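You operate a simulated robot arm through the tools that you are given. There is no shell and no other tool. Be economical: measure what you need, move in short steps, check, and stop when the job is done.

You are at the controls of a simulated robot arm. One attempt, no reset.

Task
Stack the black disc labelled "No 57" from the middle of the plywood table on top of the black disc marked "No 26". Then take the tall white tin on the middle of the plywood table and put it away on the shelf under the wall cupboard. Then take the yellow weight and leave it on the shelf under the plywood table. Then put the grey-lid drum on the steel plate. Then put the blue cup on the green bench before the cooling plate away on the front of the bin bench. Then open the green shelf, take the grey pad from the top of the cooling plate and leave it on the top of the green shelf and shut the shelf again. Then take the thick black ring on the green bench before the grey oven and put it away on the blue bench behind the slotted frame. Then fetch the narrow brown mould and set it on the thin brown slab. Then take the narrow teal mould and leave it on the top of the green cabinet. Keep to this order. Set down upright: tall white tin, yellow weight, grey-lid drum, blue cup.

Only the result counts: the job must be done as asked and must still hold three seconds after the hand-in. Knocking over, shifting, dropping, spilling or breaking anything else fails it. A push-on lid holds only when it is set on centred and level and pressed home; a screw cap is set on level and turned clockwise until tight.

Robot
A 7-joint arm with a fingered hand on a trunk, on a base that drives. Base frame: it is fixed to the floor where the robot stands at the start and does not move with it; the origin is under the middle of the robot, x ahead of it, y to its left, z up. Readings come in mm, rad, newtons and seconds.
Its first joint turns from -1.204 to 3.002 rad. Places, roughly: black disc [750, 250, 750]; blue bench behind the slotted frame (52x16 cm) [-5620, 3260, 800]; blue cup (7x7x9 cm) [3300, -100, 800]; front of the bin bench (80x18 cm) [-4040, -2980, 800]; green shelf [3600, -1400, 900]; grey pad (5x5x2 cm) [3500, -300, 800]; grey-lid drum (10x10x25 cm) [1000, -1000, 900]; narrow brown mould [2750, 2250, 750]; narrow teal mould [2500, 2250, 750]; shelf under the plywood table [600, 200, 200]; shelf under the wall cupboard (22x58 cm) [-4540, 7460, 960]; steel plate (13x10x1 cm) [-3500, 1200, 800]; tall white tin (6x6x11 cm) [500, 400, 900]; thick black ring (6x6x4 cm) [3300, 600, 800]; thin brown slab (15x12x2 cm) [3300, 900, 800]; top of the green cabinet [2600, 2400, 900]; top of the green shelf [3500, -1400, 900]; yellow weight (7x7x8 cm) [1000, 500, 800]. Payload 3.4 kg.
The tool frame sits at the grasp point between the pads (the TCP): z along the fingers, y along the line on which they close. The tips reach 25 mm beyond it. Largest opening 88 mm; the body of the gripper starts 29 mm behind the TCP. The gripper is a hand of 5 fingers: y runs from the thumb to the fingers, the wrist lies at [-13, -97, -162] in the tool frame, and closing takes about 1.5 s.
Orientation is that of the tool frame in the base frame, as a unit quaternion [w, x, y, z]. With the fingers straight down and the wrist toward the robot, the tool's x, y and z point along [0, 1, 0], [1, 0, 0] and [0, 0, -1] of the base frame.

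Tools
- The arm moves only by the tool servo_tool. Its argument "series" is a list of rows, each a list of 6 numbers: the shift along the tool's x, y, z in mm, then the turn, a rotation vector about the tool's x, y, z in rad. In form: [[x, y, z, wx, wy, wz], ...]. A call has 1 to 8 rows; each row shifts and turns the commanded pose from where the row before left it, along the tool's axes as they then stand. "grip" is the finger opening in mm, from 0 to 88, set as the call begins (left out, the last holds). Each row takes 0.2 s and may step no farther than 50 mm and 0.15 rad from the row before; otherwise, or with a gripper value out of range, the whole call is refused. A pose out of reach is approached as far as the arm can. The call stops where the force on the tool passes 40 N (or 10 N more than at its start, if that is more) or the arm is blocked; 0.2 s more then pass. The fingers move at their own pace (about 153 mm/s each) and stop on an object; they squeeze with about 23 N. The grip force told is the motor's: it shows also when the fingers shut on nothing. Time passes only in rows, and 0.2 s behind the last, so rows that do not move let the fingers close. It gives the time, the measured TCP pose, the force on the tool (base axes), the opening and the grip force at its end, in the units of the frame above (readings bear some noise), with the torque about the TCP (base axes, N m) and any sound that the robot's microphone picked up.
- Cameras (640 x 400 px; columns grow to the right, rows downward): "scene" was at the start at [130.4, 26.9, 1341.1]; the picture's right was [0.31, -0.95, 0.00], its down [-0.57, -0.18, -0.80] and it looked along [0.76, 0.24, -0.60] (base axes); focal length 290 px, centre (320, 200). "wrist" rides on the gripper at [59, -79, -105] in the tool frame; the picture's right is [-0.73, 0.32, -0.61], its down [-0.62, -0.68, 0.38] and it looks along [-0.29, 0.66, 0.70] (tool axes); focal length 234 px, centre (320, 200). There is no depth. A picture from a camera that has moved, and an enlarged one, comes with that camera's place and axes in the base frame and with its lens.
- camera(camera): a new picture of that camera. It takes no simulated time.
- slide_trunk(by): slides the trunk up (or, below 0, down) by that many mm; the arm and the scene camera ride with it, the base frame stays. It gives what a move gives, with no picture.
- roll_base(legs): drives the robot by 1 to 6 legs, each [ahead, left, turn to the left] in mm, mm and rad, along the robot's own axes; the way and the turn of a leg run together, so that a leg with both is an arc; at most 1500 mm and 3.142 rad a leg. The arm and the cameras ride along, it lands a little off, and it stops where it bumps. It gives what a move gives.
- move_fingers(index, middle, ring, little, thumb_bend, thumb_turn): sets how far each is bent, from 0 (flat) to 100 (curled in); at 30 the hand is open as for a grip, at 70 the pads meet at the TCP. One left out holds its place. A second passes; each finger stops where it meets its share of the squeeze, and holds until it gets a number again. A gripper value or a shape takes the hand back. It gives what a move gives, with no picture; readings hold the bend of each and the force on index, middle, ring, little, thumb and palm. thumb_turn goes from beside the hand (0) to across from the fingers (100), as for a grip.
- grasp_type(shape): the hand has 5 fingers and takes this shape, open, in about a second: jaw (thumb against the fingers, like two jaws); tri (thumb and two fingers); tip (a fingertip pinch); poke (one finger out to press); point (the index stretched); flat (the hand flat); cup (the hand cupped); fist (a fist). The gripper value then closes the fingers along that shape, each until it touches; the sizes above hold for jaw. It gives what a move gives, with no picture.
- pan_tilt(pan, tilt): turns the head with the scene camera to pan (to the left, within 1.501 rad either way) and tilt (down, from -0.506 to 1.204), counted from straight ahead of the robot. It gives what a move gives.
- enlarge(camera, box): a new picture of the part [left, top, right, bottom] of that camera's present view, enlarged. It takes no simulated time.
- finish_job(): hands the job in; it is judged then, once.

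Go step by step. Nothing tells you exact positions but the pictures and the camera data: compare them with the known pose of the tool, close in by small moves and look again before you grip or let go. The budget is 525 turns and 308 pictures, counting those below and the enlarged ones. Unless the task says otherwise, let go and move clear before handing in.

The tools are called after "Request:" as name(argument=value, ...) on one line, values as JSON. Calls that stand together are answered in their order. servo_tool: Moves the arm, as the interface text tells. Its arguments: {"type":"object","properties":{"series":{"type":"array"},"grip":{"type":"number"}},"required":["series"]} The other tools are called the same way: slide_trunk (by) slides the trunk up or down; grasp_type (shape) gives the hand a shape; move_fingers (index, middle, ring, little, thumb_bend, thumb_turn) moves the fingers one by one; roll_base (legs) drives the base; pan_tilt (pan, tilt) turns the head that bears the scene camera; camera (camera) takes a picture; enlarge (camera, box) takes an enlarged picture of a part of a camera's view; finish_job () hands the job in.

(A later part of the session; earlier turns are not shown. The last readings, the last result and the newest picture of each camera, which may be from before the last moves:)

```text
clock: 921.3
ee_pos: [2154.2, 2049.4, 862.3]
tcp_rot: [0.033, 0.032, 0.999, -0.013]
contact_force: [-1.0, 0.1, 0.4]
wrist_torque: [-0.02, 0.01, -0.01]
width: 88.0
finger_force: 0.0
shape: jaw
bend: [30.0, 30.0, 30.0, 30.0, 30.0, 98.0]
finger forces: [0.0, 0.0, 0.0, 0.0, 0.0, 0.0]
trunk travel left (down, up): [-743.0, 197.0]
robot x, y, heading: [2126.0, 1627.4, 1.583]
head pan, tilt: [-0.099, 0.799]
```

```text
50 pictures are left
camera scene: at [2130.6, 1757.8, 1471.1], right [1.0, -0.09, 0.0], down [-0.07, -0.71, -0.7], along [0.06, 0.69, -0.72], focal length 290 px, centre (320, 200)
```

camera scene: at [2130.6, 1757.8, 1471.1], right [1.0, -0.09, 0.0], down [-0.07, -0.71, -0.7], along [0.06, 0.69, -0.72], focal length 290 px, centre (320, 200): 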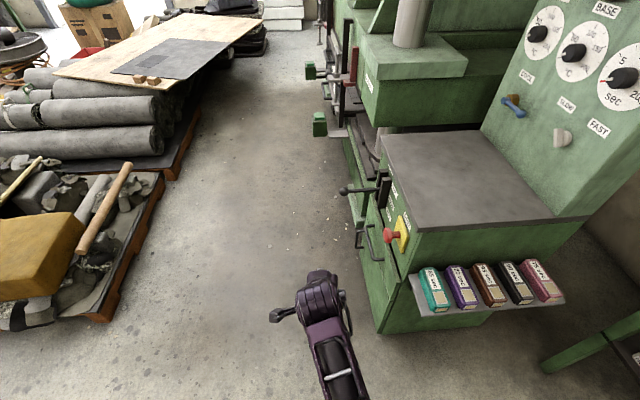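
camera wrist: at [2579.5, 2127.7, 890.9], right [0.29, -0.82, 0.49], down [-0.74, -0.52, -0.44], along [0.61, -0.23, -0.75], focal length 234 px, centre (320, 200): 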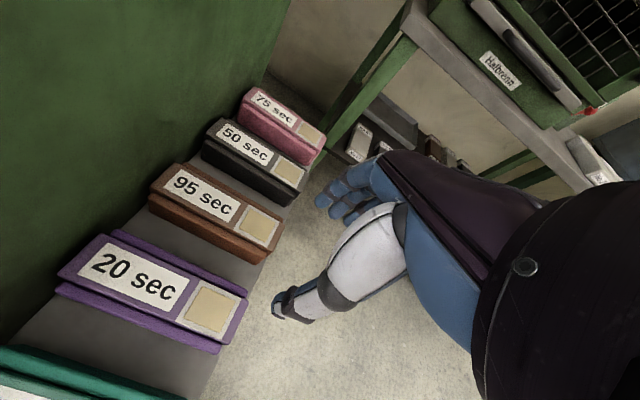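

The elbow has dropped to centre again. Yawing the hand toward the right should also draw the elbow right.

Request:
servo_tool(series=[[0, -10, 0, 0, -0.05, -0.13], [0, -10, 0, 0, 0, -0.14], [0, 0, 0, 0, 0, -0.14], [0, 0, 0, 0, 0, -0.14], [0, 0, 0, 0, 0, -0.14], [0, 0, 0, 0, 0, -0.14], [0, 0, 0, 0, 0, -0.14], [0, 0, 0, 0, 0, -0.14]])

Request:
servo_tool(series=[[0, 0, 0, 0, 0, -0.14], [0, 0, 0, 0, 0, -0.14], [0, 0, 0, 0, 0, -0.14], [0, 0, 0, 0, 0, 0]])

Request:
camera(camera="scene")

```text
clock: 922.5
ee_pos: [2222.0, 2018.8, 839.9]
tcp_rot: [0.146, -0.291, 0.944, -0.045]
contact_force: [0.6, -0.1, -0.7]
wrist_torque: [-0.02, 0.03, -0.01]
width: 88.2
finger_force: 0.0
shape: jaw
bend: [30.0, 30.0, 30.0, 30.0, 30.0, 98.0]
finger forces: [0.0, 0.0, 0.0, 0.1, 0.0, 0.1]
out of reach, approached as far as the arm can: row 5
trunk travel left (down, up): [-743.0, 197.0]
robot x, y, heading: [2125.2, 1630.6, 1.578]
head pan, tilt: [-0.099, 0.799]
stopped in row 5: the arm was blocked; the commanded pose is now the measured one
```

```text
clock: 922.9
ee_pos: [2276.0, 2010.4, 826.4]
tcp_rot: [0.221, -0.359, 0.904, -0.072]
contact_force: [0.6, -0.4, -0.8]
wrist_torque: [0.01, 0.04, -0.01]
width: 87.9
finger_force: 0.2
shape: jaw
bend: [30.0, 30.0, 30.0, 30.0, 30.0, 98.0]
finger forces: [0.1, 0.1, 0.0, 0.0, 0.0, 0.1]
out of reach, approached as far as the arm can: row 1, 2
trunk travel left (down, up): [-743.0, 197.0]
robot x, y, heading: [2126.3, 1629.2, 1.581]
head pan, tilt: [-0.099, 0.799]
stopped in row 2: the arm was blocked; the commanded pose is now the measured one
```

```text
49 pictures are left
camera scene: at [2130.9, 1757.3, 1471.2], right [1.0, -0.09, 0.0], down [-0.07, -0.71, -0.7], along [0.06, 0.69, -0.72], focal length 290 px, centre (320, 200)
```

scene: 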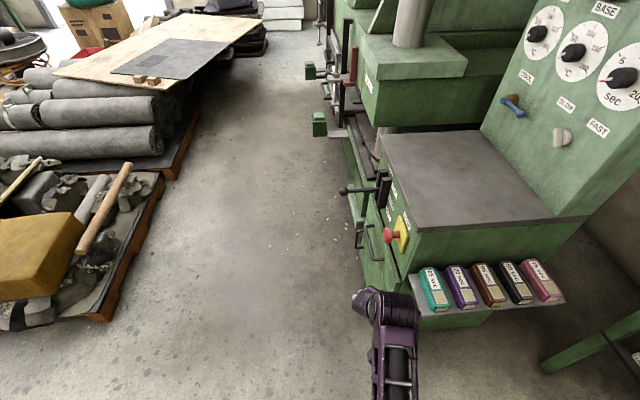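

I'll move the base away to open space and run the recovery sequence again.

Request:
roll_base(legs=[[0, 350, 0]])

Request:
servo_tool(series=[[0, 0, 40, 0, 0, 0], [0, 0, 40, 0, 0, 0], [0, 0, 40, 0, 0, 0], [0, 0, 40, 0, 0, 0], [0, 0, 0, -0.021, 0.065, 0.106], [0, 0, 0, -0.021, 0.065, 0.106], [0, 0, 0, -0.021, 0.065, 0.106]])

Request:
servo_tool(series=[[0, 0, 0, -0.021, 0.065, 0.106], [0, 0, 0, -0.021, 0.065, 0.106], [0, 0, 0, -0.021, 0.065, 0.106], [0, 0, 0, -0.021, 0.065, 0.106], [0, 0, 0, 0, 0, 0]])

```text
clock: 925.2
ee_pos: [1925.6, 2008.9, 826.0]
tcp_rot: [0.221, -0.359, 0.904, -0.072]
contact_force: [-0.1, 0.4, -0.6]
wrist_torque: [0.03, -0.02, -0.03]
width: 88.1
finger_force: 0.0
shape: jaw
bend: [30.0, 30.0, 30.0, 30.0, 30.0, 98.0]
finger forces: [0.2, 0.0, 0.0, 0.0, 0.0, 0.1]
trunk travel left (down, up): [-743.0, 197.0]
robot x, y, heading: [1774.8, 1627.0, 1.583]
head pan, tilt: [-0.099, 0.799]
```

```text
clock: 926.8
ee_pos: [1996.9, 2010.9, 683.1]
tcp_rot: [0.128, -0.209, 0.969, -0.043]
contact_force: [0.0, -0.2, 0.5]
wrist_torque: [-0.01, 0.01, 0.02]
width: 88.0
finger_force: 0.0
shape: jaw
bend: [30.0, 30.0, 30.0, 30.0, 30.0, 98.0]
finger forces: [0.0, 0.1, 0.1, 0.0, 0.1, 0.0]
trunk travel left (down, up): [-743.0, 197.0]
robot x, y, heading: [1775.0, 1624.0, 1.58]
head pan, tilt: [-0.099, 0.799]
```

```text
clock: 928.0
ee_pos: [1997.4, 2013.4, 683.3]
tcp_rot: [0.0, 0.0, 1.0, -0.001]
contact_force: [-0.4, -0.9, -0.1]
wrist_torque: [0.0, -0.02, 0.04]
width: 87.9
finger_force: 0.0
shape: jaw
bend: [30.0, 30.0, 30.0, 30.0, 30.0, 98.0]
finger forces: [0.0, 0.1, 0.0, 0.0, 0.1, 0.0]
trunk travel left (down, up): [-743.0, 197.0]
robot x, y, heading: [1773.7, 1625.4, 1.578]
head pan, tilt: [-0.099, 0.799]
```

Request:
servo_tool(series=[[-40, 0, -15, 0, 0, 0], [-40, 0, -15, 0, 0, 0], [-40, 0, -15, 0, 0, 0], [-30, 0, -20, 0, 0, 0], [0, 0, 0, 0, 0, 0]])

Request:
servo_tool(series=[[-10, 0, -45, 0, 0, 0], [0, 0, -45, 0, 0, 0], [0, 0, -45, 0, 0, 0], [0, 0, -45, 0, 0, 0], [0, 0, 0, 0, 0, 0]])

Request:
camera(camera="scene")

```text
clock: 929.2
ee_pos: [2147.8, 2011.9, 749.6]
tcp_rot: [0.0, 0.001, 1.0, -0.001]
contact_force: [-0.2, 0.1, -0.5]
wrist_torque: [-0.02, 0.0, 0.0]
width: 88.0
finger_force: 0.1
shape: jaw
bend: [30.0, 30.0, 30.0, 30.0, 30.0, 98.0]
finger forces: [0.1, 0.0, 0.0, 0.1, 0.1, 0.0]
trunk travel left (down, up): [-743.0, 197.0]
robot x, y, heading: [1779.7, 1622.9, 1.581]
head pan, tilt: [-0.099, 0.799]
```

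```text
clock: 930.4
ee_pos: [2156.8, 2012.9, 929.9]
tcp_rot: [0.002, 0.0, 1.0, -0.002]
contact_force: [0.2, 0.2, -0.7]
wrist_torque: [0.0, -0.02, 0.01]
width: 88.2
finger_force: 0.1
shape: jaw
bend: [30.0, 30.0, 30.0, 30.0, 30.0, 98.0]
finger forces: [0.1, 0.0, 0.0, 0.0, 0.0, 0.1]
trunk travel left (down, up): [-743.0, 197.0]
robot x, y, heading: [1775.4, 1621.1, 1.584]
head pan, tilt: [-0.099, 0.799]
```

```text
48 pictures are left
camera scene: at [1780.5, 1754.8, 1471.1], right [1.0, -0.09, 0.0], down [-0.07, -0.71, -0.7], along [0.06, 0.69, -0.72], focal length 290 px, centre (320, 200)
```

scene: 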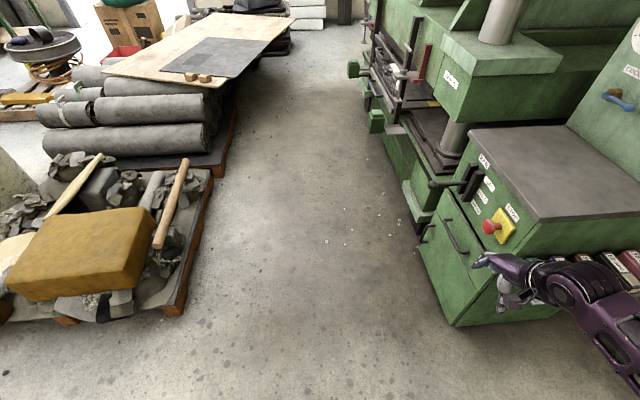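

Elbow-right restored. Now yaw the hand 90° (wrist to the right).

Request:
servo_tool(series=[[0, 0, 0, 0, 0, -0.14], [0, 0, 0, 0, 0, -0.14], [0, 0, 0, 0, 0, -0.14], [0, 0, 0, 0, 0, -0.14], [0, 0, 0, 0, 0, -0.14], [0, 0, 0, 0, 0, -0.14]])

Request:
servo_tool(series=[[0, 0, 0, 0, 0, -0.146], [0, 0, 0, 0, 0, -0.146], [0, 0, 0, 0, 0, -0.146], [0, 0, 0, 0, 0, -0.146], [0, 0, 0, 0, 0, -0.146], [0, 0, 0, 0, 0, 0]])

```text
clock: 931.8
ee_pos: [2157.0, 2012.8, 929.2]
tcp_rot: [0.0, -0.408, 0.913, -0.002]
contact_force: [1.2, 0.5, -0.1]
wrist_torque: [0.0, 0.0, -0.04]
width: 88.1
finger_force: 0.0
shape: jaw
bend: [30.0, 30.0, 30.0, 30.0, 30.0, 98.0]
finger forces: [0.0, 0.0, 0.1, 0.1, 0.0, 0.0]
trunk travel left (down, up): [-743.0, 197.0]
robot x, y, heading: [1775.5, 1624.5, 1.583]
head pan, tilt: [-0.099, 0.799]
```

```text
clock: 933.2
ee_pos: [2157.4, 2012.5, 928.9]
tcp_rot: [0.0, 0.707, -0.707, 0.001]
contact_force: [0.1, 0.5, -0.1]
wrist_torque: [0.0, 0.01, 0.01]
width: 87.8
finger_force: 0.1
shape: jaw
bend: [30.0, 30.0, 30.0, 30.0, 30.0, 98.0]
finger forces: [0.0, 0.1, 0.0, 0.1, 0.0, 0.0]
trunk travel left (down, up): [-743.0, 197.0]
robot x, y, heading: [1773.7, 1623.4, 1.579]
head pan, tilt: [-0.099, 0.799]
```

The yawed pose works. Move the base so the hand comes over the brown mould.

Request:
roll_base(legs=[[0, -515, 0], [100, 0, 0]])

Request:
camera(camera="wrist")

Request:
camera(camera="scene")

```text
clock: 937.0
ee_pos: [2667.3, 2115.4, 928.4]
tcp_rot: [-0.001, -0.706, 0.708, -0.002]
contact_force: [0.2, -0.8, 0.1]
wrist_torque: [-0.03, -0.03, 0.01]
width: 88.0
finger_force: 0.0
shape: jaw
bend: [30.0, 30.0, 30.0, 30.0, 30.0, 98.0]
finger forces: [0.0, 0.1, 0.1, 0.0, 0.1, 0.1]
trunk travel left (down, up): [-743.0, 197.0]
robot x, y, heading: [2283.8, 1723.4, 1.575]
head pan, tilt: [-0.099, 0.799]
```

```text
47 pictures are left
camera wrist: at [2746.7, 2055.8, 1033.6], right [-0.32, 0.73, 0.6], down [0.68, 0.62, -0.38], along [-0.65, 0.29, -0.7], focal length 234 px, centre (320, 200)
```

wrist: 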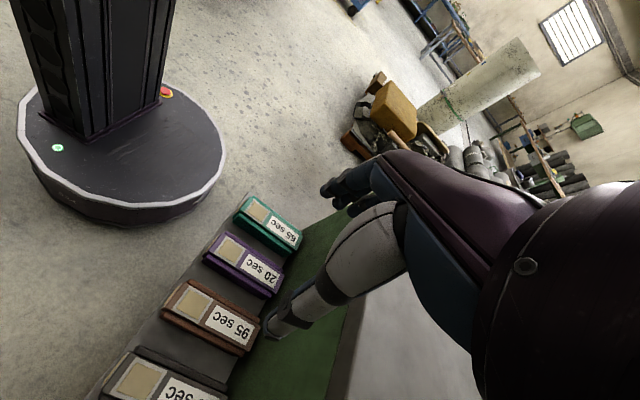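

```text
46 pictures are left
camera scene: at [2290.2, 1858.5, 1471.1], right [1.0, -0.09, 0.0], down [-0.07, -0.71, -0.7], along [0.07, 0.69, -0.72], focal length 290 px, centre (320, 200)
```

scene: 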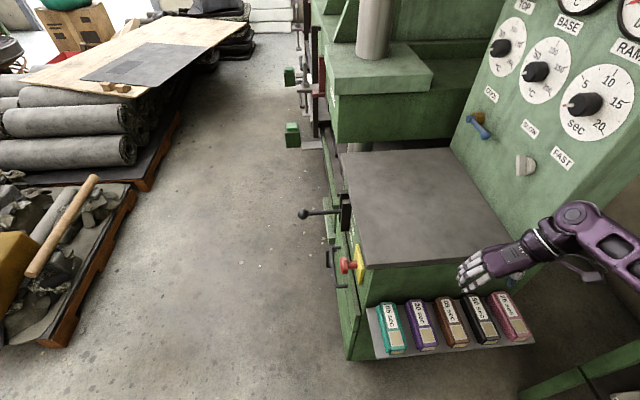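

Request:
servo_tool(series=[[-5, -5, 40, 0, 0, 0], [0, 0, 40, 0, 0, 0], [0, 0, 40, 0, 0, 0], [0, 0, 25, 0, 0, 0], [0, 0, 0, 0, 0, 0]], grip=66)

Request:
camera(camera="wrist")

```text
clock: 938.1
ee_pos: [2672.9, 2119.0, 782.2]
tcp_rot: [-0.001, -0.706, 0.709, -0.001]
contact_force: [-0.5, 0.3, -0.1]
wrist_torque: [0.0, 0.01, -0.03]
width: 66.3
finger_force: 0.0
shape: jaw
bend: [27.0, 35.0, 32.0, 34.0, 54.0, 99.0]
finger forces: [0.1, 0.0, 0.1, 0.0, 0.0, 0.1]
trunk travel left (down, up): [-743.0, 197.0]
robot x, y, heading: [2286.4, 1729.0, 1.579]
head pan, tilt: [-0.099, 0.799]
```

```text
45 pictures are left
camera wrist: at [2752.6, 2059.6, 887.3], right [-0.32, 0.73, 0.6], down [0.68, 0.62, -0.38], along [-0.65, 0.29, -0.7], focal length 234 px, centre (320, 200)
```

wrist: 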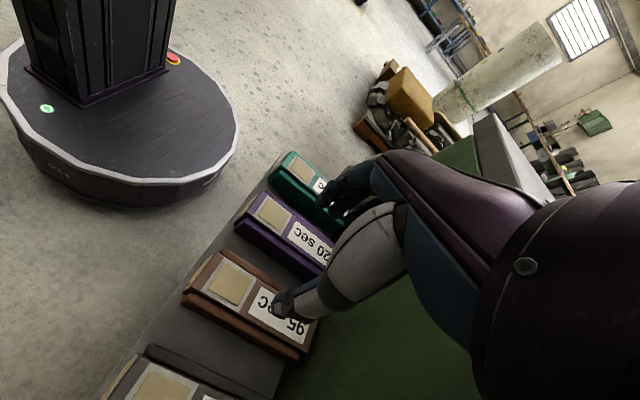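

Reconciling all views, the mould tops are at z≈640: brown at (2692,2147), teal at (2518,2147). Correct the position and lower via the trunk.

Request:
servo_tool(series=[[-13, -16, 0, 0, 0, 0], [0, 0, 0, 0, 0, 0]])

Request:
slide_trunk(by=-95)

Request:
camera(camera="wrist")

```text
clock: 938.8
ee_pos: [2681.9, 2124.6, 783.7]
tcp_rot: [0.0, -0.706, 0.708, -0.001]
contact_force: [0.3, -0.8, -0.5]
wrist_torque: [0.02, -0.02, -0.02]
width: 66.3
finger_force: 0.1
shape: jaw
bend: [27.0, 35.0, 32.0, 34.0, 54.0, 99.0]
finger forces: [0.0, 0.1, 0.0, 0.0, 0.0, 0.0]
out of reach, approached as far as the arm can: row 1
trunk travel left (down, up): [-743.0, 197.0]
robot x, y, heading: [2286.5, 1725.9, 1.576]
head pan, tilt: [-0.099, 0.799]
```

```text
clock: 940.0
ee_pos: [2680.8, 2126.3, 688.0]
tcp_rot: [0.001, -0.705, 0.709, -0.002]
contact_force: [-0.6, 0.3, -0.7]
wrist_torque: [0.03, -0.03, -0.03]
width: 66.4
finger_force: 0.0
shape: jaw
bend: [27.0, 35.0, 32.0, 34.0, 54.0, 99.0]
finger forces: [0.0, 0.0, 0.0, 0.1, 0.1, 0.0]
trunk travel left (down, up): [-648.0, 292.0]
robot x, y, heading: [2285.6, 1728.5, 1.575]
head pan, tilt: [-0.099, 0.799]
```

```text
44 pictures are left
camera wrist: at [2760.6, 2066.5, 793.1], right [-0.32, 0.73, 0.6], down [0.69, 0.62, -0.38], along [-0.65, 0.29, -0.7], focal length 234 px, centre (320, 200)
```

wrist: 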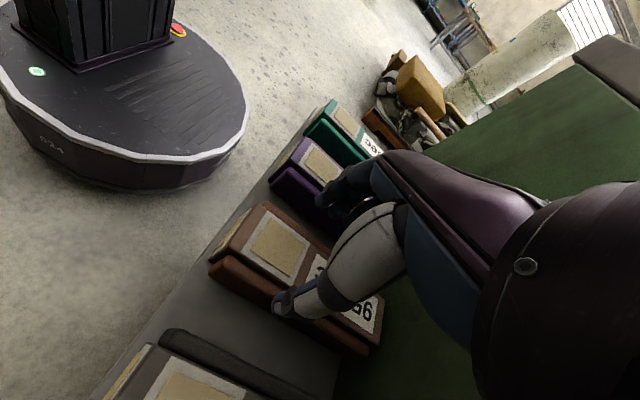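

Nearly centred; shift 4 mm right and lower by the trunk.

Request:
roll_base(legs=[[0, -5, 0]])

Request:
slide_trunk(by=-30)

Request:
camera(camera="wrist")

```text
clock: 940.8
ee_pos: [2686.2, 2125.7, 688.9]
tcp_rot: [0.001, -0.706, 0.708, -0.002]
contact_force: [-0.7, 0.2, 0.6]
wrist_torque: [-0.01, 0.01, 0.0]
width: 66.2
finger_force: 0.0
shape: jaw
bend: [27.0, 35.0, 32.0, 34.0, 54.0, 99.0]
finger forces: [0.1, 0.0, 0.0, 0.1, 0.1, 0.0]
trunk travel left (down, up): [-648.0, 292.0]
robot x, y, heading: [2292.7, 1730.6, 1.578]
head pan, tilt: [-0.099, 0.799]
```

```text
clock: 941.5
ee_pos: [2686.4, 2126.6, 658.0]
tcp_rot: [0.001, -0.705, 0.709, -0.002]
contact_force: [2.1, 0.7, -0.2]
wrist_torque: [-0.02, -0.05, -0.01]
width: 65.3
finger_force: 0.1
shape: jaw
bend: [27.0, 37.0, 32.0, 34.0, 54.0, 99.0]
finger forces: [0.0, 1.9, 0.1, 0.0, 0.0, 0.0]
trunk travel left (down, up): [-618.0, 322.0]
robot x, y, heading: [2293.3, 1727.0, 1.575]
head pan, tilt: [-0.099, 0.799]
```

```text
43 pictures are left
camera wrist: at [2765.9, 2066.5, 763.0], right [-0.32, 0.73, 0.6], down [0.69, 0.62, -0.38], along [-0.65, 0.29, -0.7], focal length 234 px, centre (320, 200)
```

wrist: 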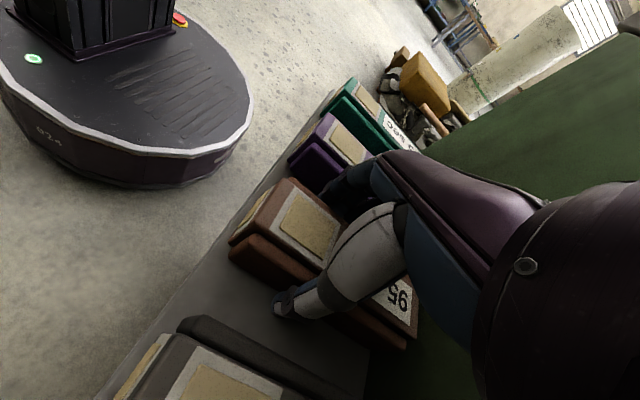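

A finger brushes the purple mould; shift 5 mm right, then continue down.

Request:
roll_base(legs=[[0, -5, 0]])

Request:
slide_trunk(by=-12)

```text
clock: 942.2
ee_pos: [2691.0, 2126.2, 658.5]
tcp_rot: [0.0, -0.706, 0.708, -0.002]
contact_force: [0.3, -0.7, 0.9]
wrist_torque: [0.01, 0.01, 0.02]
width: 66.2
finger_force: 0.1
shape: jaw
bend: [27.0, 36.0, 32.0, 34.0, 54.0, 99.0]
finger forces: [0.0, 0.0, 0.1, 0.0, 0.0, 0.0]
trunk travel left (down, up): [-618.0, 322.0]
robot x, y, heading: [2295.1, 1728.5, 1.577]
head pan, tilt: [-0.099, 0.799]
```

```text
clock: 942.8
ee_pos: [2691.9, 2125.9, 646.9]
tcp_rot: [0.001, -0.705, 0.709, -0.001]
contact_force: [-0.9, 0.2, 0.1]
wrist_torque: [-0.01, 0.01, 0.03]
width: 66.2
finger_force: 0.2
shape: jaw
bend: [27.0, 35.0, 32.0, 33.0, 54.0, 99.0]
finger forces: [0.0, 0.1, 0.0, 0.9, 0.0, 0.0]
trunk travel left (down, up): [-606.0, 334.0]
robot x, y, heading: [2291.6, 1730.0, 1.574]
head pan, tilt: [-0.099, 0.799]
```

Deep enough. Close on the brown mould.

Request:
servo_tool(series=[[0, 0, 0, 0, 0, 0], [0, 0, 0, 0, 0, 0], [0, 0, 0, 0, 0, 0], [0, 0, 0, 0, 0, 0], [0, 0, 0, 0, 0, 0], [0, 0, 0, 0, 0, 0], [0, 0, 0, 0, 0, 0]], grip=20)

Request:
slide_trunk(by=20)

Request:
camera(camera="wrist")

```text
clock: 944.4
ee_pos: [2690.5, 2126.3, 646.6]
tcp_rot: [0.0, -0.706, 0.708, -0.002]
contact_force: [-2.1, 0.6, -0.4]
wrist_torque: [-0.01, -0.04, 0.15]
width: 48.0
finger_force: 23.0
shape: jaw
bend: [74.0, 43.0, 40.0, 41.0, 66.0, 100.0]
finger forces: [11.2, 6.1, 2.6, 2.6, 21.0, 0.1]
trunk travel left (down, up): [-606.0, 334.0]
robot x, y, heading: [2292.5, 1730.7, 1.579]
head pan, tilt: [-0.099, 0.799]
```

```text
clock: 945.1
ee_pos: [2692.3, 2125.9, 665.6]
tcp_rot: [0.0, -0.706, 0.708, -0.001]
contact_force: [-0.1, -0.6, -7.0]
wrist_torque: [-0.15, 0.01, 0.0]
width: 48.1
finger_force: 22.6
shape: jaw
bend: [74.0, 44.0, 41.0, 42.0, 66.0, 99.0]
finger forces: [12.0, 5.5, 2.5, 1.2, 21.3, 0.0]
trunk travel left (down, up): [-626.0, 314.0]
robot x, y, heading: [2294.0, 1729.2, 1.577]
head pan, tilt: [-0.099, 0.799]
```

```text
42 pictures are left
camera wrist: at [2771.2, 2067.2, 770.1], right [-0.32, 0.73, 0.6], down [0.68, 0.62, -0.38], along [-0.65, 0.29, -0.7], focal length 234 px, centre (320, 200)
```

wrist: 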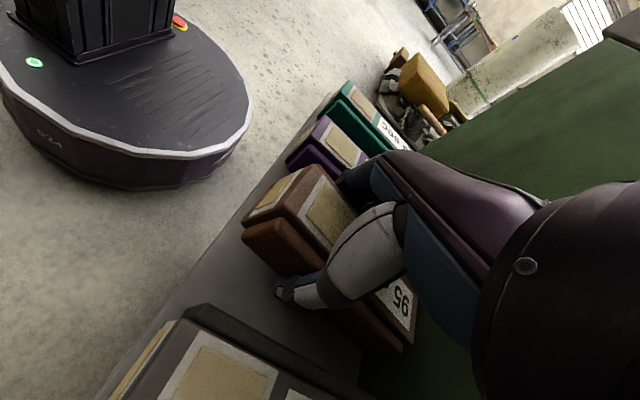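

Brown mould held. Raise, back away, and turn the hand back to the normal yaw.

Request:
slide_trunk(by=250)

Request:
roll_base(legs=[[-330, 0, 0]])

Request:
servo_tool(series=[[0, 0, 0, 0, 0, 0.14], [0, 0, 0, 0, 0, 0.14], [0, 0, 0, 0, 0, 0.14], [0, 0, 0, 0, 0, 0.14], [0, 0, 0, 0, 0, 0.14], [0, 0, 0, 0, 0, 0.14]])

Request:
servo_tool(series=[[0, 0, 0, 0, 0, 0.146], [0, 0, 0, 0, 0, 0.146], [0, 0, 0, 0, 0, 0.146], [0, 0, 0, 0, 0, 0.146], [0, 0, 0, 0, 0, 0.146], [0, 0, 0, 0, 0, 0]])

```text
clock: 947.7
ee_pos: [2691.0, 2126.7, 915.0]
tcp_rot: [-0.001, -0.706, 0.708, -0.002]
contact_force: [-0.2, -0.1, -6.2]
wrist_torque: [-0.14, -0.01, -0.03]
width: 48.1
finger_force: 23.1
shape: jaw
bend: [74.0, 44.0, 41.0, 42.0, 66.0, 99.0]
finger forces: [11.9, 5.4, 2.5, 1.3, 21.2, 0.0]
trunk travel left (down, up): [-876.0, 64.0]
robot x, y, heading: [2297.2, 1727.5, 1.575]
head pan, tilt: [-0.099, 0.799]
```

```text
clock: 949.9
ee_pos: [2695.0, 1797.9, 914.5]
tcp_rot: [0.0, -0.706, 0.708, -0.002]
contact_force: [-0.2, -0.2, -6.1]
wrist_torque: [-0.13, -0.01, 0.0]
width: 48.0
finger_force: 23.0
shape: jaw
bend: [74.0, 44.0, 41.0, 42.0, 66.0, 98.0]
finger forces: [12.1, 5.4, 2.6, 1.3, 21.3, 0.1]
trunk travel left (down, up): [-876.0, 64.0]
robot x, y, heading: [2298.3, 1404.8, 1.58]
head pan, tilt: [-0.099, 0.799]
```

```text
clock: 951.2
ee_pos: [2694.2, 1798.8, 915.4]
tcp_rot: [0.001, -0.353, 0.936, -0.001]
contact_force: [-0.3, 0.0, -6.8]
wrist_torque: [-0.08, 0.1, -0.01]
width: 48.2
finger_force: 23.0
shape: jaw
bend: [74.0, 44.0, 42.0, 43.0, 66.0, 98.0]
finger forces: [12.1, 5.3, 2.6, 1.2, 21.3, 0.0]
trunk travel left (down, up): [-876.0, 64.0]
robot x, y, heading: [2295.3, 1401.0, 1.569]
head pan, tilt: [-0.099, 0.799]
```

```text
clock: 952.6
ee_pos: [2694.0, 1799.0, 915.3]
tcp_rot: [0.001, 0.004, 1.0, -0.001]
contact_force: [0.0, 0.5, -6.1]
wrist_torque: [0.02, 0.12, 0.03]
width: 48.0
finger_force: 23.2
shape: jaw
bend: [74.0, 44.0, 42.0, 43.0, 66.0, 98.0]
finger forces: [11.9, 5.3, 2.6, 1.2, 21.3, 0.0]
trunk travel left (down, up): [-876.0, 64.0]
robot x, y, heading: [2294.8, 1403.0, 1.577]
head pan, tilt: [-0.099, 0.799]
```

Request:
servo_tool(series=[[45, 0, -5, 0, 0, 0], [45, 0, -5, 0, 0, 0], [45, 0, -5, 0, 0, 0], [45, 0, -5, 0, 0, 0], [45, 0, -5, 0, 0, 0], [45, 0, -5, 0, 0, 0], [0, 0, 0, 0, 0, 0]])

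Request:
roll_base(legs=[[0, 0, -1.575], [0, -400, 0], [430, 0, 0]])

Request:
camera(camera="wrist")

```text
clock: 954.2
ee_pos: [2423.4, 1800.6, 946.7]
tcp_rot: [0.001, 0.003, 1.0, 0.0]
contact_force: [-0.2, -0.7, -5.4]
wrist_torque: [0.01, 0.14, -0.02]
width: 47.7
finger_force: 23.4
shape: jaw
bend: [74.0, 44.0, 42.0, 43.0, 66.0, 98.0]
finger forces: [12.3, 5.3, 2.6, 1.2, 21.5, 0.0]
trunk travel left (down, up): [-876.0, 64.0]
robot x, y, heading: [2299.6, 1401.7, 1.575]
head pan, tilt: [-0.099, 0.799]
```

```text
clock: 962.8
ee_pos: [3127.0, 876.7, 947.6]
tcp_rot: [0.0, 0.708, 0.707, -0.002]
contact_force: [0.0, -0.1, -5.8]
wrist_torque: [0.09, -0.02, 0.01]
width: 47.4
finger_force: 22.5
shape: jaw
bend: [74.0, 44.0, 42.0, 43.0, 66.0, 98.0]
finger forces: [12.0, 5.2, 2.6, 1.2, 21.2, 0.0]
trunk travel left (down, up): [-876.0, 64.0]
robot x, y, heading: [2728.6, 1004.3, 0.002]
head pan, tilt: [-0.099, 0.799]
```

```text
41 pictures are left
camera wrist: at [3049.8, 935.1, 1051.3], right [0.32, -0.73, 0.61], down [-0.68, -0.62, -0.38], along [0.65, -0.29, -0.7], focal length 234 px, centre (320, 200)
```

wrist: 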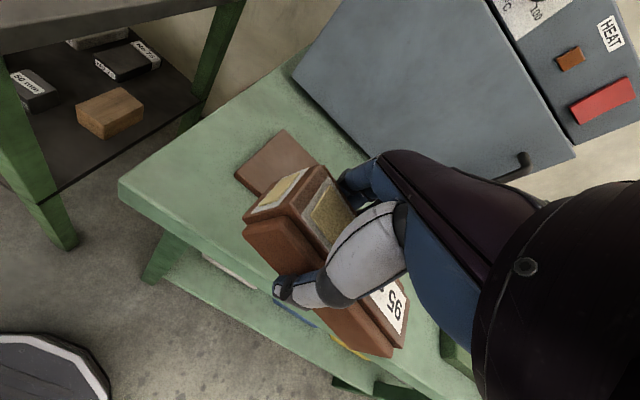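

Slab centre (3274,875). The mould's centre sits 20 mm to the right of the TCP, so I aim the TCP at (3271,895).

Request:
roll_base(legs=[[60, 0, 0]])

Request:
servo_tool(series=[[6, 28, 0, 0, 0, 0], [6, 28, 0, 0, 0, 0], [6, 28, 0, 0, 0, 0], [0, 0, 0, 0, 0, 0]])

Request:
camera(camera="wrist")

Request:
camera(camera="scene")

```text
clock: 963.8
ee_pos: [3185.5, 877.7, 947.8]
tcp_rot: [0.0, 0.708, 0.707, -0.002]
contact_force: [0.6, 0.3, -6.3]
wrist_torque: [0.11, 0.01, 0.03]
width: 47.7
finger_force: 22.7
shape: jaw
bend: [74.0, 44.0, 42.0, 43.0, 66.0, 98.0]
finger forces: [11.9, 5.4, 2.6, 1.3, 21.4, 0.0]
trunk travel left (down, up): [-876.0, 64.0]
robot x, y, heading: [2789.5, 999.0, 0.004]
head pan, tilt: [-0.099, 0.799]
```

```text
clock: 964.8
ee_pos: [3270.1, 894.1, 947.2]
tcp_rot: [-0.001, 0.708, 0.706, -0.002]
contact_force: [-0.9, -0.1, -5.7]
wrist_torque: [0.08, -0.03, -0.03]
width: 47.8
finger_force: 22.9
shape: jaw
bend: [74.0, 44.0, 42.0, 43.0, 66.0, 98.0]
finger forces: [12.1, 5.3, 2.8, 1.3, 21.6, 0.0]
trunk travel left (down, up): [-876.0, 64.0]
robot x, y, heading: [2784.1, 1001.3, 0.01]
head pan, tilt: [-0.099, 0.799]
```

```text
40 pictures are left
camera wrist: at [3192.8, 952.7, 1051.2], right [0.32, -0.73, 0.61], down [-0.68, -0.62, -0.38], along [0.65, -0.29, -0.7], focal length 234 px, centre (320, 200)
```

wrist: 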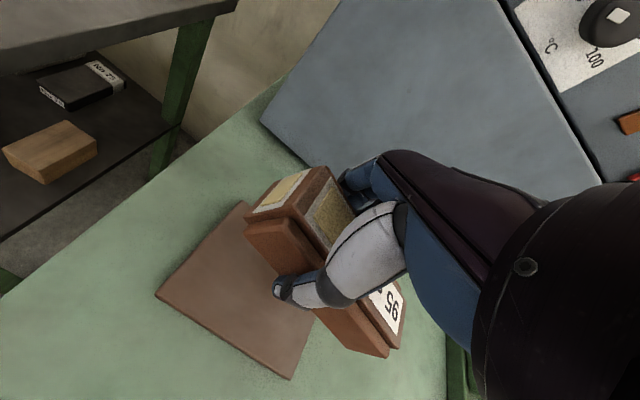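

```text
39 pictures are left
camera scene: at [2913.7, 994.4, 1604.1], right [-0.09, -1.0, 0.0], down [-0.71, 0.07, -0.7], along [0.69, -0.06, -0.72], focal length 290 px, centre (320, 200)
```

scene: 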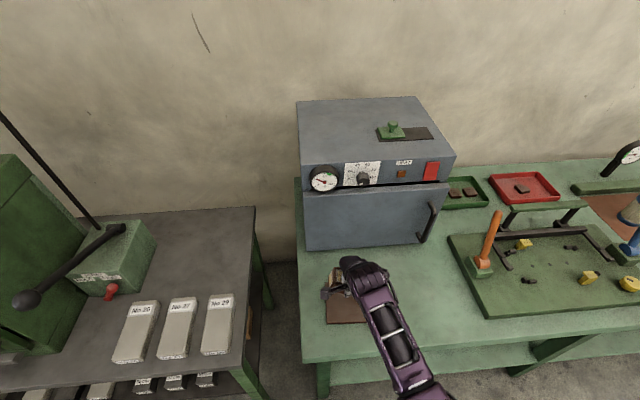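

Aligned over the slab. Lower with the trunk.

Request:
servo_tool(series=[[-4, 6, 0, 0, 0, 0], [0, 0, 0, 0, 0, 0]])

Request:
slide_trunk(by=-82)

Request:
camera(camera="wrist")

```text
clock: 965.4
ee_pos: [3278.0, 891.0, 945.9]
tcp_rot: [0.0, 0.708, 0.707, -0.002]
contact_force: [0.6, -0.6, -5.6]
wrist_torque: [0.12, 0.0, -0.02]
width: 47.5
finger_force: 23.0
shape: jaw
bend: [74.0, 44.0, 42.0, 43.0, 66.0, 98.0]
finger forces: [12.1, 5.2, 2.7, 1.3, 21.5, 0.1]
trunk travel left (down, up): [-876.0, 64.0]
robot x, y, heading: [2785.6, 1001.1, 0.005]
head pan, tilt: [-0.099, 0.799]
```

```text
clock: 966.5
ee_pos: [3277.0, 889.3, 864.3]
tcp_rot: [0.0, 0.708, 0.707, -0.003]
contact_force: [-0.5, 1.0, -5.1]
wrist_torque: [0.12, 0.0, 0.01]
width: 47.8
finger_force: 23.1
shape: jaw
bend: [74.0, 44.0, 42.0, 43.0, 66.0, 98.0]
finger forces: [12.0, 5.2, 2.7, 1.4, 21.4, 0.0]
trunk travel left (down, up): [-794.0, 146.0]
robot x, y, heading: [2785.9, 1002.7, 0.002]
head pan, tilt: [-0.099, 0.799]
```

```text
38 pictures are left
camera wrist: at [3199.4, 948.8, 969.0], right [0.32, -0.73, 0.61], down [-0.68, -0.62, -0.38], along [0.65, -0.29, -0.7], focal length 234 px, centre (320, 200)
```

wrist: 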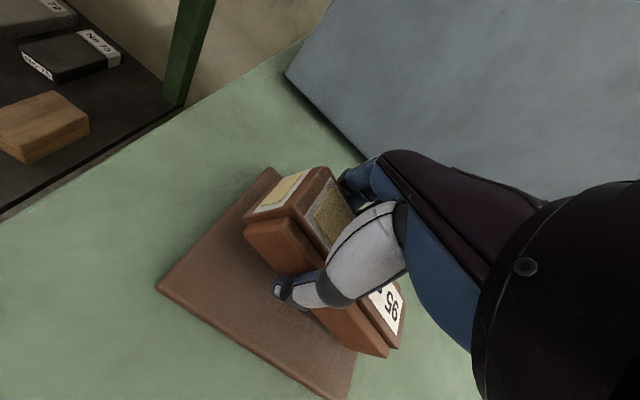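

Request:
servo_tool(series=[[3, -6, 0, 0, 0, 0], [0, 0, 0, 0, 0, 0]])

Request:
slide_trunk(by=-10)

Request:
slide_trunk(by=-4)

```text
clock: 967.1
ee_pos: [3270.5, 894.6, 863.8]
tcp_rot: [-0.001, 0.708, 0.706, -0.003]
contact_force: [-0.1, -0.3, -6.4]
wrist_torque: [0.13, -0.04, 0.02]
width: 47.7
finger_force: 22.8
shape: jaw
bend: [74.0, 44.0, 42.0, 43.0, 66.0, 98.0]
finger forces: [12.1, 5.4, 2.7, 1.4, 21.5, 0.0]
trunk travel left (down, up): [-794.0, 146.0]
robot x, y, heading: [2786.2, 1000.2, 0.006]
head pan, tilt: [-0.099, 0.799]
```

```text
clock: 967.7
ee_pos: [3270.6, 893.9, 854.9]
tcp_rot: [0.0, 0.708, 0.706, -0.002]
contact_force: [1.5, 1.7, -3.2]
wrist_torque: [-0.02, 0.02, 0.03]
width: 47.7
finger_force: 22.9
shape: jaw
bend: [74.0, 44.0, 42.0, 43.0, 66.0, 98.0]
finger forces: [11.9, 5.2, 3.3, 1.7, 21.4, 0.1]
trunk travel left (down, up): [-784.0, 156.0]
robot x, y, heading: [2785.8, 1003.2, 0.007]
head pan, tilt: [-0.099, 0.799]
```

```text
clock: 968.2
ee_pos: [3271.4, 894.6, 851.3]
tcp_rot: [0.001, 0.708, 0.706, -0.002]
contact_force: [0.4, 2.6, -2.5]
wrist_torque: [-0.07, -0.07, 0.06]
width: 47.7
finger_force: 23.3
shape: jaw
bend: [74.0, 44.0, 42.0, 43.0, 66.0, 98.0]
finger forces: [11.5, 5.5, 3.5, 1.7, 21.7, 0.1]
trunk travel left (down, up): [-780.0, 160.0]
robot x, y, heading: [2784.9, 1003.3, 0.006]
head pan, tilt: [-0.099, 0.799]
```

Request:
slide_trunk(by=-4)

Request:
slide_trunk(by=-3)

```text
clock: 968.8
ee_pos: [3270.6, 893.5, 846.4]
tcp_rot: [-0.001, 0.708, 0.706, -0.001]
contact_force: [0.5, 2.6, -3.3]
wrist_torque: [-0.07, -0.03, 0.06]
width: 47.5
finger_force: 23.0
shape: jaw
bend: [74.0, 44.0, 42.0, 43.0, 66.0, 98.0]
finger forces: [11.4, 5.7, 3.4, 1.7, 21.9, 0.0]
trunk travel left (down, up): [-776.0, 164.0]
robot x, y, heading: [2787.1, 1001.3, 0.003]
head pan, tilt: [-0.099, 0.799]
```

```text
clock: 969.3
ee_pos: [3271.1, 893.7, 843.4]
tcp_rot: [0.0, 0.708, 0.706, -0.002]
contact_force: [1.3, 2.3, -2.9]
wrist_torque: [-0.08, 0.01, 0.02]
width: 47.7
finger_force: 23.1
shape: jaw
bend: [74.0, 44.0, 42.0, 43.0, 66.0, 97.0]
finger forces: [11.4, 5.9, 3.4, 1.6, 21.9, 0.1]
trunk travel left (down, up): [-773.0, 167.0]
robot x, y, heading: [2785.0, 998.5, -0.001]
head pan, tilt: [-0.099, 0.799]
```

Request:
slide_trunk(by=-4)

Request:
enlarge(camera="wrist", box=[140, 140, 420, 390])

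```text
clock: 969.8
ee_pos: [3270.2, 893.1, 840.4]
tcp_rot: [0.0, 0.707, 0.707, -0.002]
contact_force: [0.5, 2.5, 1.3]
wrist_torque: [-0.15, 0.02, 0.06]
width: 47.9
finger_force: 23.1
shape: jaw
bend: [74.0, 44.0, 42.0, 43.0, 66.0, 97.0]
finger forces: [11.3, 6.3, 3.4, 1.6, 22.4, 0.1]
trunk travel left (down, up): [-769.0, 171.0]
robot x, y, heading: [2782.5, 1003.7, 0.005]
head pan, tilt: [-0.099, 0.799]
```

```text
1.60 times, centred on (280, 265) of wrist
camera zoom: at [3193.2, 952.5, 944.6], right [0.32, -0.72, 0.61], down [-0.68, -0.62, -0.38], along [0.65, -0.29, -0.7], focal length 375 px, centre (384, 96)
```

zoom: 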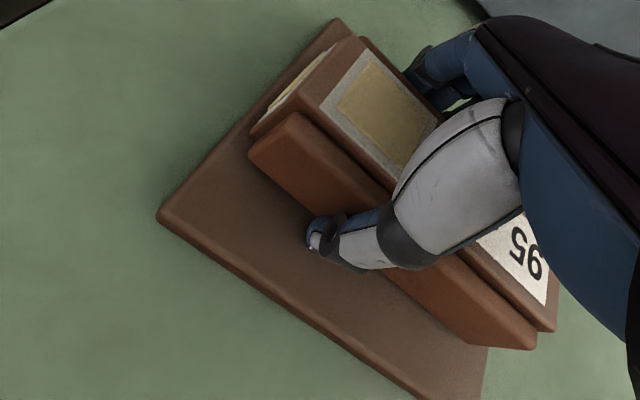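

The mould is nearly as long as the slab; shift 9 mm left and 7 mm toward me to centre it. Lift slightly, shift, and lower again.

Request:
slide_trunk(by=12)

Request:
servo_tool(series=[[9, -7, 0, 0, 0, 0], [0, 0, 0, 0, 0, 0]])

Request:
slide_trunk(by=-12)

Request:
enlarge(camera="wrist", box=[140, 140, 420, 390])

```text
clock: 970.4
ee_pos: [3270.1, 891.7, 850.3]
tcp_rot: [0.0, 0.708, 0.706, -0.003]
contact_force: [-0.4, -1.2, -4.9]
wrist_torque: [0.05, 0.04, 0.02]
width: 47.9
finger_force: 23.1
shape: jaw
bend: [74.0, 44.0, 42.0, 44.0, 66.0, 98.0]
finger forces: [11.6, 6.2, 2.6, 1.4, 22.1, 0.0]
trunk travel left (down, up): [-781.0, 159.0]
robot x, y, heading: [2787.1, 1005.8, 0.011]
head pan, tilt: [-0.099, 0.799]
```

```text
clock: 971.0
ee_pos: [3263.6, 902.7, 851.4]
tcp_rot: [0.0, 0.708, 0.706, -0.001]
contact_force: [-0.3, 1.2, -5.7]
wrist_torque: [0.08, -0.02, 0.01]
width: 47.9
finger_force: 23.8
shape: jaw
bend: [74.0, 44.0, 42.0, 44.0, 66.0, 98.0]
finger forces: [11.9, 6.1, 2.7, 1.4, 22.2, 0.0]
trunk travel left (down, up): [-781.0, 159.0]
robot x, y, heading: [2785.0, 1000.5, 0.006]
head pan, tilt: [-0.099, 0.799]
```

```text
clock: 971.6
ee_pos: [3263.9, 903.2, 840.5]
tcp_rot: [0.0, 0.707, 0.707, 0.0]
contact_force: [1.1, 2.0, 0.6]
wrist_torque: [-0.09, 0.02, 0.03]
width: 47.6
finger_force: 23.2
shape: jaw
bend: [74.0, 44.0, 42.0, 43.0, 66.0, 98.0]
finger forces: [11.7, 6.3, 3.4, 1.7, 22.7, 0.0]
trunk travel left (down, up): [-769.0, 171.0]
robot x, y, heading: [2787.0, 998.9, 0.004]
head pan, tilt: [-0.099, 0.799]
```

```text
1.60 times, centred on (280, 265) of wrist
camera zoom: at [3186.3, 961.6, 944.7], right [0.32, -0.73, 0.61], down [-0.68, -0.62, -0.38], along [0.66, -0.29, -0.7], focal length 375 px, centre (384, 96)
```

zoom: 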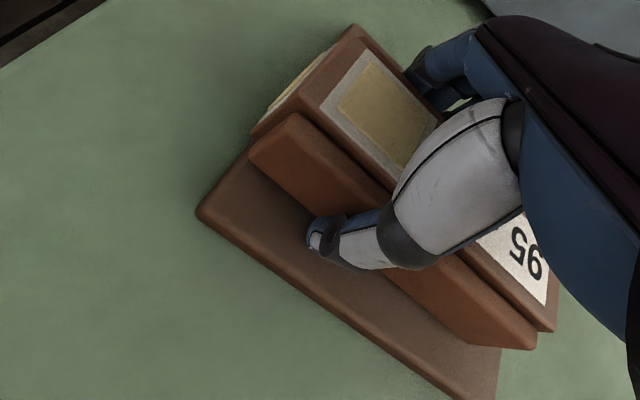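

Slightly overshot; 4–5 mm back centres it.

Request:
slide_trunk(by=12)

Request:
servo_tool(series=[[-4.5, 0, 0, 0, 0, 0], [0, 0, 0, 0, 0, 0]])

Request:
slide_trunk(by=-14)

Request:
slide_trunk(by=-3)

```text
clock: 972.2
ee_pos: [3265.1, 900.8, 851.3]
tcp_rot: [0.0, 0.708, 0.706, -0.003]
contact_force: [0.1, -0.5, -5.4]
wrist_torque: [0.07, 0.0, -0.01]
width: 48.0
finger_force: 23.4
shape: jaw
bend: [74.0, 44.0, 42.0, 44.0, 66.0, 98.0]
finger forces: [12.0, 6.1, 2.6, 1.4, 22.3, 0.0]
trunk travel left (down, up): [-781.0, 159.0]
robot x, y, heading: [2787.9, 1002.4, 0.003]
head pan, tilt: [-0.099, 0.799]
```

```text
clock: 972.8
ee_pos: [3264.1, 897.2, 852.2]
tcp_rot: [0.0, 0.708, 0.707, -0.001]
contact_force: [0.2, 0.8, -6.0]
wrist_torque: [0.07, 0.0, -0.02]
width: 47.7
finger_force: 22.8
shape: jaw
bend: [74.0, 44.0, 42.0, 44.0, 66.0, 98.0]
finger forces: [12.3, 6.1, 2.6, 1.2, 22.3, 0.0]
trunk travel left (down, up): [-781.0, 159.0]
robot x, y, heading: [2788.5, 1005.4, 0.005]
head pan, tilt: [-0.099, 0.799]
```

```text
clock: 973.5
ee_pos: [3266.7, 897.9, 840.6]
tcp_rot: [0.001, 0.708, 0.707, 0.0]
contact_force: [0.1, 2.3, 8.6]
wrist_torque: [-0.11, 0.06, 0.02]
width: 47.9
finger_force: 23.4
shape: jaw
bend: [74.0, 44.0, 42.0, 43.0, 66.0, 97.0]
finger forces: [11.9, 6.1, 3.1, 1.5, 23.3, 0.0]
trunk travel left (down, up): [-767.0, 173.0]
robot x, y, heading: [2786.6, 998.8, 0.009]
head pan, tilt: [-0.099, 0.799]
```

```text
clock: 974.0
ee_pos: [3264.1, 897.9, 838.7]
tcp_rot: [0.003, 0.708, 0.707, 0.001]
contact_force: [4.0, 0.0, 24.0]
wrist_torque: [-0.13, 0.22, 0.07]
width: 48.2
finger_force: 22.9
shape: jaw
bend: [74.0, 44.0, 41.0, 43.0, 66.0, 97.0]
finger forces: [13.5, 7.1, 3.5, 2.1, 28.8, 0.0]
trunk travel left (down, up): [-764.0, 176.0]
robot x, y, heading: [2786.7, 1002.3, 0.008]
head pan, tilt: [-0.099, 0.799]
```

Firmly seated. Ease off, open, and lift with the trunk.

Request:
slide_trunk(by=3)

Request:
servo_tool(series=[[0, 0, 0, 0, 0, 0], [0, 0, 0, 0, 0, 0], [0, 0, 0, 0, 0, 0], [0, 0, 0, 0, 0, 0], [0, 0, 0, 0, 0, 0]], grip=86)

Request:
slide_trunk(by=120)

Request:
camera(camera="wrist")

```text
clock: 974.5
ee_pos: [3264.3, 897.9, 838.5]
tcp_rot: [0.0, 0.707, 0.707, -0.003]
contact_force: [5.1, 1.3, 17.8]
wrist_torque: [-0.07, -0.14, 0.09]
width: 47.9
finger_force: 23.1
shape: jaw
bend: [74.0, 43.0, 41.0, 43.0, 67.0, 97.0]
finger forces: [14.1, 7.7, 3.7, 2.2, 21.9, 0.1]
trunk travel left (down, up): [-767.0, 173.0]
robot x, y, heading: [2789.6, 1002.6, 0.006]
head pan, tilt: [-0.099, 0.799]
```

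```text
clock: 975.7
ee_pos: [3261.8, 897.9, 838.4]
tcp_rot: [0.0, 0.708, 0.706, -0.003]
contact_force: [-2.3, 0.7, 6.6]
wrist_torque: [-0.03, -0.3, 0.06]
width: 84.3
finger_force: 0.1
shape: jaw
bend: [31.0, 30.0, 30.0, 30.0, 31.0, 98.0]
finger forces: [0.0, 6.9, 0.0, 0.0, 0.0, 0.0]
trunk travel left (down, up): [-767.0, 173.0]
robot x, y, heading: [2784.1, 1001.1, 0.007]
head pan, tilt: [-0.099, 0.799]
```

```text
clock: 977.2
ee_pos: [3264.0, 898.2, 957.6]
tcp_rot: [-0.001, 0.708, 0.706, -0.002]
contact_force: [0.4, 0.4, 0.7]
wrist_torque: [-0.01, 0.03, 0.0]
width: 85.7
finger_force: 0.1
shape: jaw
bend: [31.0, 30.0, 30.0, 30.0, 31.0, 98.0]
finger forces: [0.0, 0.0, 0.0, 0.0, 0.0, 0.0]
trunk travel left (down, up): [-887.0, 53.0]
robot x, y, heading: [2783.9, 1001.3, 0.007]
head pan, tilt: [-0.099, 0.799]
```

```text
35 pictures are left
camera wrist: at [3186.2, 956.4, 1062.4], right [0.32, -0.73, 0.61], down [-0.68, -0.62, -0.38], along [0.65, -0.29, -0.7], focal length 234 px, centre (320, 200)
```

wrist: 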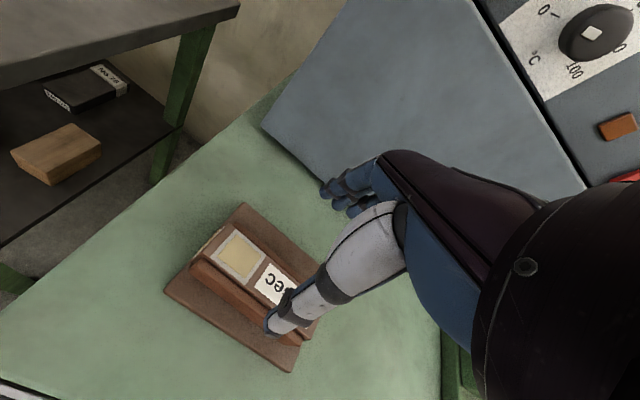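

The brown mould sits centred on the slab. Last: the teal mould. Back off, turn to face +y, and set the yawed hand pose in open space.

Request:
roll_base(legs=[[-480, 0, 0], [0, 0, 1.568]])

Request:
servo_tool(series=[[-40, -15, 0, 0, 0, 0], [-40, -15, 0, 0, 0, 0], [-40, -15, 0, 0, 0, 0], [-40, -15, 0, 0, 0, 0], [-40, -15, 0, 0, 0, 0], [-40, -10, 0, 0, 0, 0], [-45, 0, 0, 0, 0, 0], [0, 0, 0, 0, 0, 0]])

Request:
servo_tool(series=[[0, 0, 0, 0, 0, -0.14], [0, 0, 0, 0, 0, -0.14], [0, 0, 0, 0, 0, -0.14], [0, 0, 0, 0, 0, -0.14], [0, 0, 0, 0, 0, -0.14], [0, 0, 0, 0, 0, -0.14]])

Request:
servo_tool(series=[[0, 0, 0, 0, 0, -0.146], [0, 0, 0, 0, 0, -0.146], [0, 0, 0, 0, 0, -0.146], [0, 0, 0, 0, 0, -0.146], [0, 0, 0, 0, 0, -0.146], [0, 0, 0, 0, 0, 0]])

```text
clock: 983.8
ee_pos: [2420.7, 1474.3, 957.3]
tcp_rot: [0.002, 0.013, 1.0, -0.002]
contact_force: [-0.4, 0.1, -0.2]
wrist_torque: [0.01, -0.07, -0.02]
width: 85.7
finger_force: 0.0
shape: jaw
bend: [31.0, 30.0, 30.0, 30.0, 31.0, 98.0]
finger forces: [0.0, 0.1, 0.0, 0.0, 0.1, 0.0]
trunk travel left (down, up): [-887.0, 53.0]
robot x, y, heading: [2305.6, 1001.6, 1.553]
head pan, tilt: [-0.099, 0.799]
```

```text
clock: 985.6
ee_pos: [2703.0, 1381.1, 960.4]
tcp_rot: [0.002, 0.013, 1.0, -0.002]
contact_force: [-0.6, 0.2, -0.3]
wrist_torque: [0.01, -0.02, -0.02]
width: 85.9
finger_force: 0.2
shape: jaw
bend: [31.0, 30.0, 30.0, 30.0, 31.0, 98.0]
finger forces: [0.0, 0.0, 0.0, 0.0, 0.0, 0.1]
trunk travel left (down, up): [-887.0, 53.0]
robot x, y, heading: [2310.5, 999.5, 1.555]
head pan, tilt: [-0.099, 0.799]
```

```text
clock: 987.0
ee_pos: [2702.9, 1382.2, 958.9]
tcp_rot: [0.0, -0.396, 0.918, -0.003]
contact_force: [0.1, -0.3, 0.6]
wrist_torque: [-0.02, -0.01, 0.0]
width: 85.7
finger_force: 0.1
shape: jaw
bend: [31.0, 30.0, 30.0, 30.0, 31.0, 98.0]
finger forces: [0.0, 0.1, 0.1, 0.1, 0.1, 0.1]
trunk travel left (down, up): [-887.0, 53.0]
robot x, y, heading: [2309.5, 1002.4, 1.555]
head pan, tilt: [-0.099, 0.799]
```

```text
clock: 988.4
ee_pos: [2702.7, 1381.7, 959.4]
tcp_rot: [0.0, -0.698, 0.716, -0.001]
contact_force: [-0.6, 0.0, -0.3]
wrist_torque: [-0.02, 0.02, 0.0]
width: 85.6
finger_force: 0.1
shape: jaw
bend: [31.0, 30.0, 30.0, 30.0, 31.0, 98.0]
finger forces: [0.0, 0.0, 0.1, 0.0, 0.1, 0.0]
trunk travel left (down, up): [-887.0, 53.0]
robot x, y, heading: [2306.7, 999.0, 1.552]
head pan, tilt: [-0.099, 0.799]
```

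Request:
roll_base(legs=[[0, 177, 0.022], [735, 0, 0]])

Request:
slide_trunk(by=-230)

Request:
servo_tool(series=[[0, 0, 0, 0, 0, 0], [0, 0, 0, 0, 0, 0], [0, 0, 0, 0, 0, 0]], grip=66)

Request:
camera(camera="wrist")

```text
clock: 993.5
ee_pos: [2521.0, 2126.8, 959.7]
tcp_rot: [0.0, -0.703, 0.712, -0.002]
contact_force: [0.2, -0.3, -0.9]
wrist_torque: [0.01, 0.02, 0.03]
width: 85.6
finger_force: 0.2
shape: jaw
bend: [31.0, 30.0, 30.0, 30.0, 31.0, 98.0]
finger forces: [0.1, 0.0, 0.0, 0.1, 0.0, 0.1]
trunk travel left (down, up): [-887.0, 53.0]
robot x, y, heading: [2130.0, 1736.9, 1.564]
head pan, tilt: [-0.099, 0.799]
```

```text
clock: 995.9
ee_pos: [2520.1, 2125.5, 730.0]
tcp_rot: [0.001, -0.703, 0.711, -0.002]
contact_force: [-0.1, 0.2, 0.4]
wrist_torque: [0.03, 0.0, -0.01]
width: 86.1
finger_force: 0.1
shape: jaw
bend: [31.0, 30.0, 30.0, 30.0, 31.0, 98.0]
finger forces: [0.1, 0.1, 0.0, 0.0, 0.0, 0.1]
trunk travel left (down, up): [-657.0, 283.0]
robot x, y, heading: [2130.2, 1741.1, 1.566]
head pan, tilt: [-0.099, 0.799]
```

```text
clock: 996.7
ee_pos: [2521.4, 2126.6, 729.4]
tcp_rot: [0.0, -0.703, 0.711, -0.002]
contact_force: [-0.3, 0.4, -0.7]
wrist_torque: [0.03, 0.02, -0.01]
width: 66.4
finger_force: 0.0
shape: jaw
bend: [27.0, 35.0, 32.0, 34.0, 54.0, 99.0]
finger forces: [0.0, 0.0, 0.1, 0.0, 0.0, 0.0]
trunk travel left (down, up): [-657.0, 283.0]
robot x, y, heading: [2127.4, 1742.3, 1.564]
head pan, tilt: [-0.099, 0.799]
```

```text
34 pictures are left
camera wrist: at [2599.6, 2066.3, 833.5], right [-0.32, 0.73, 0.6], down [0.69, 0.61, -0.38], along [-0.65, 0.3, -0.7], focal length 234 px, centre (320, 200)
```

wrist: 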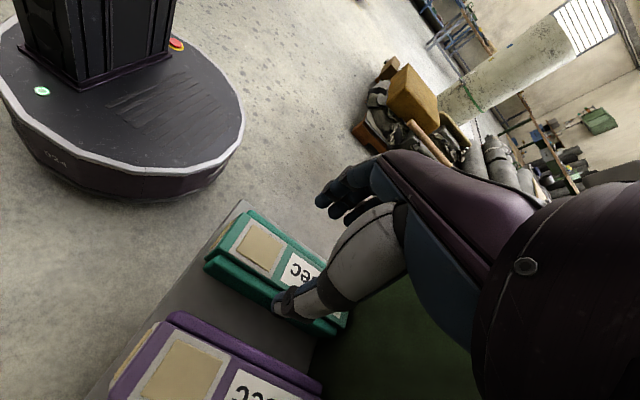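

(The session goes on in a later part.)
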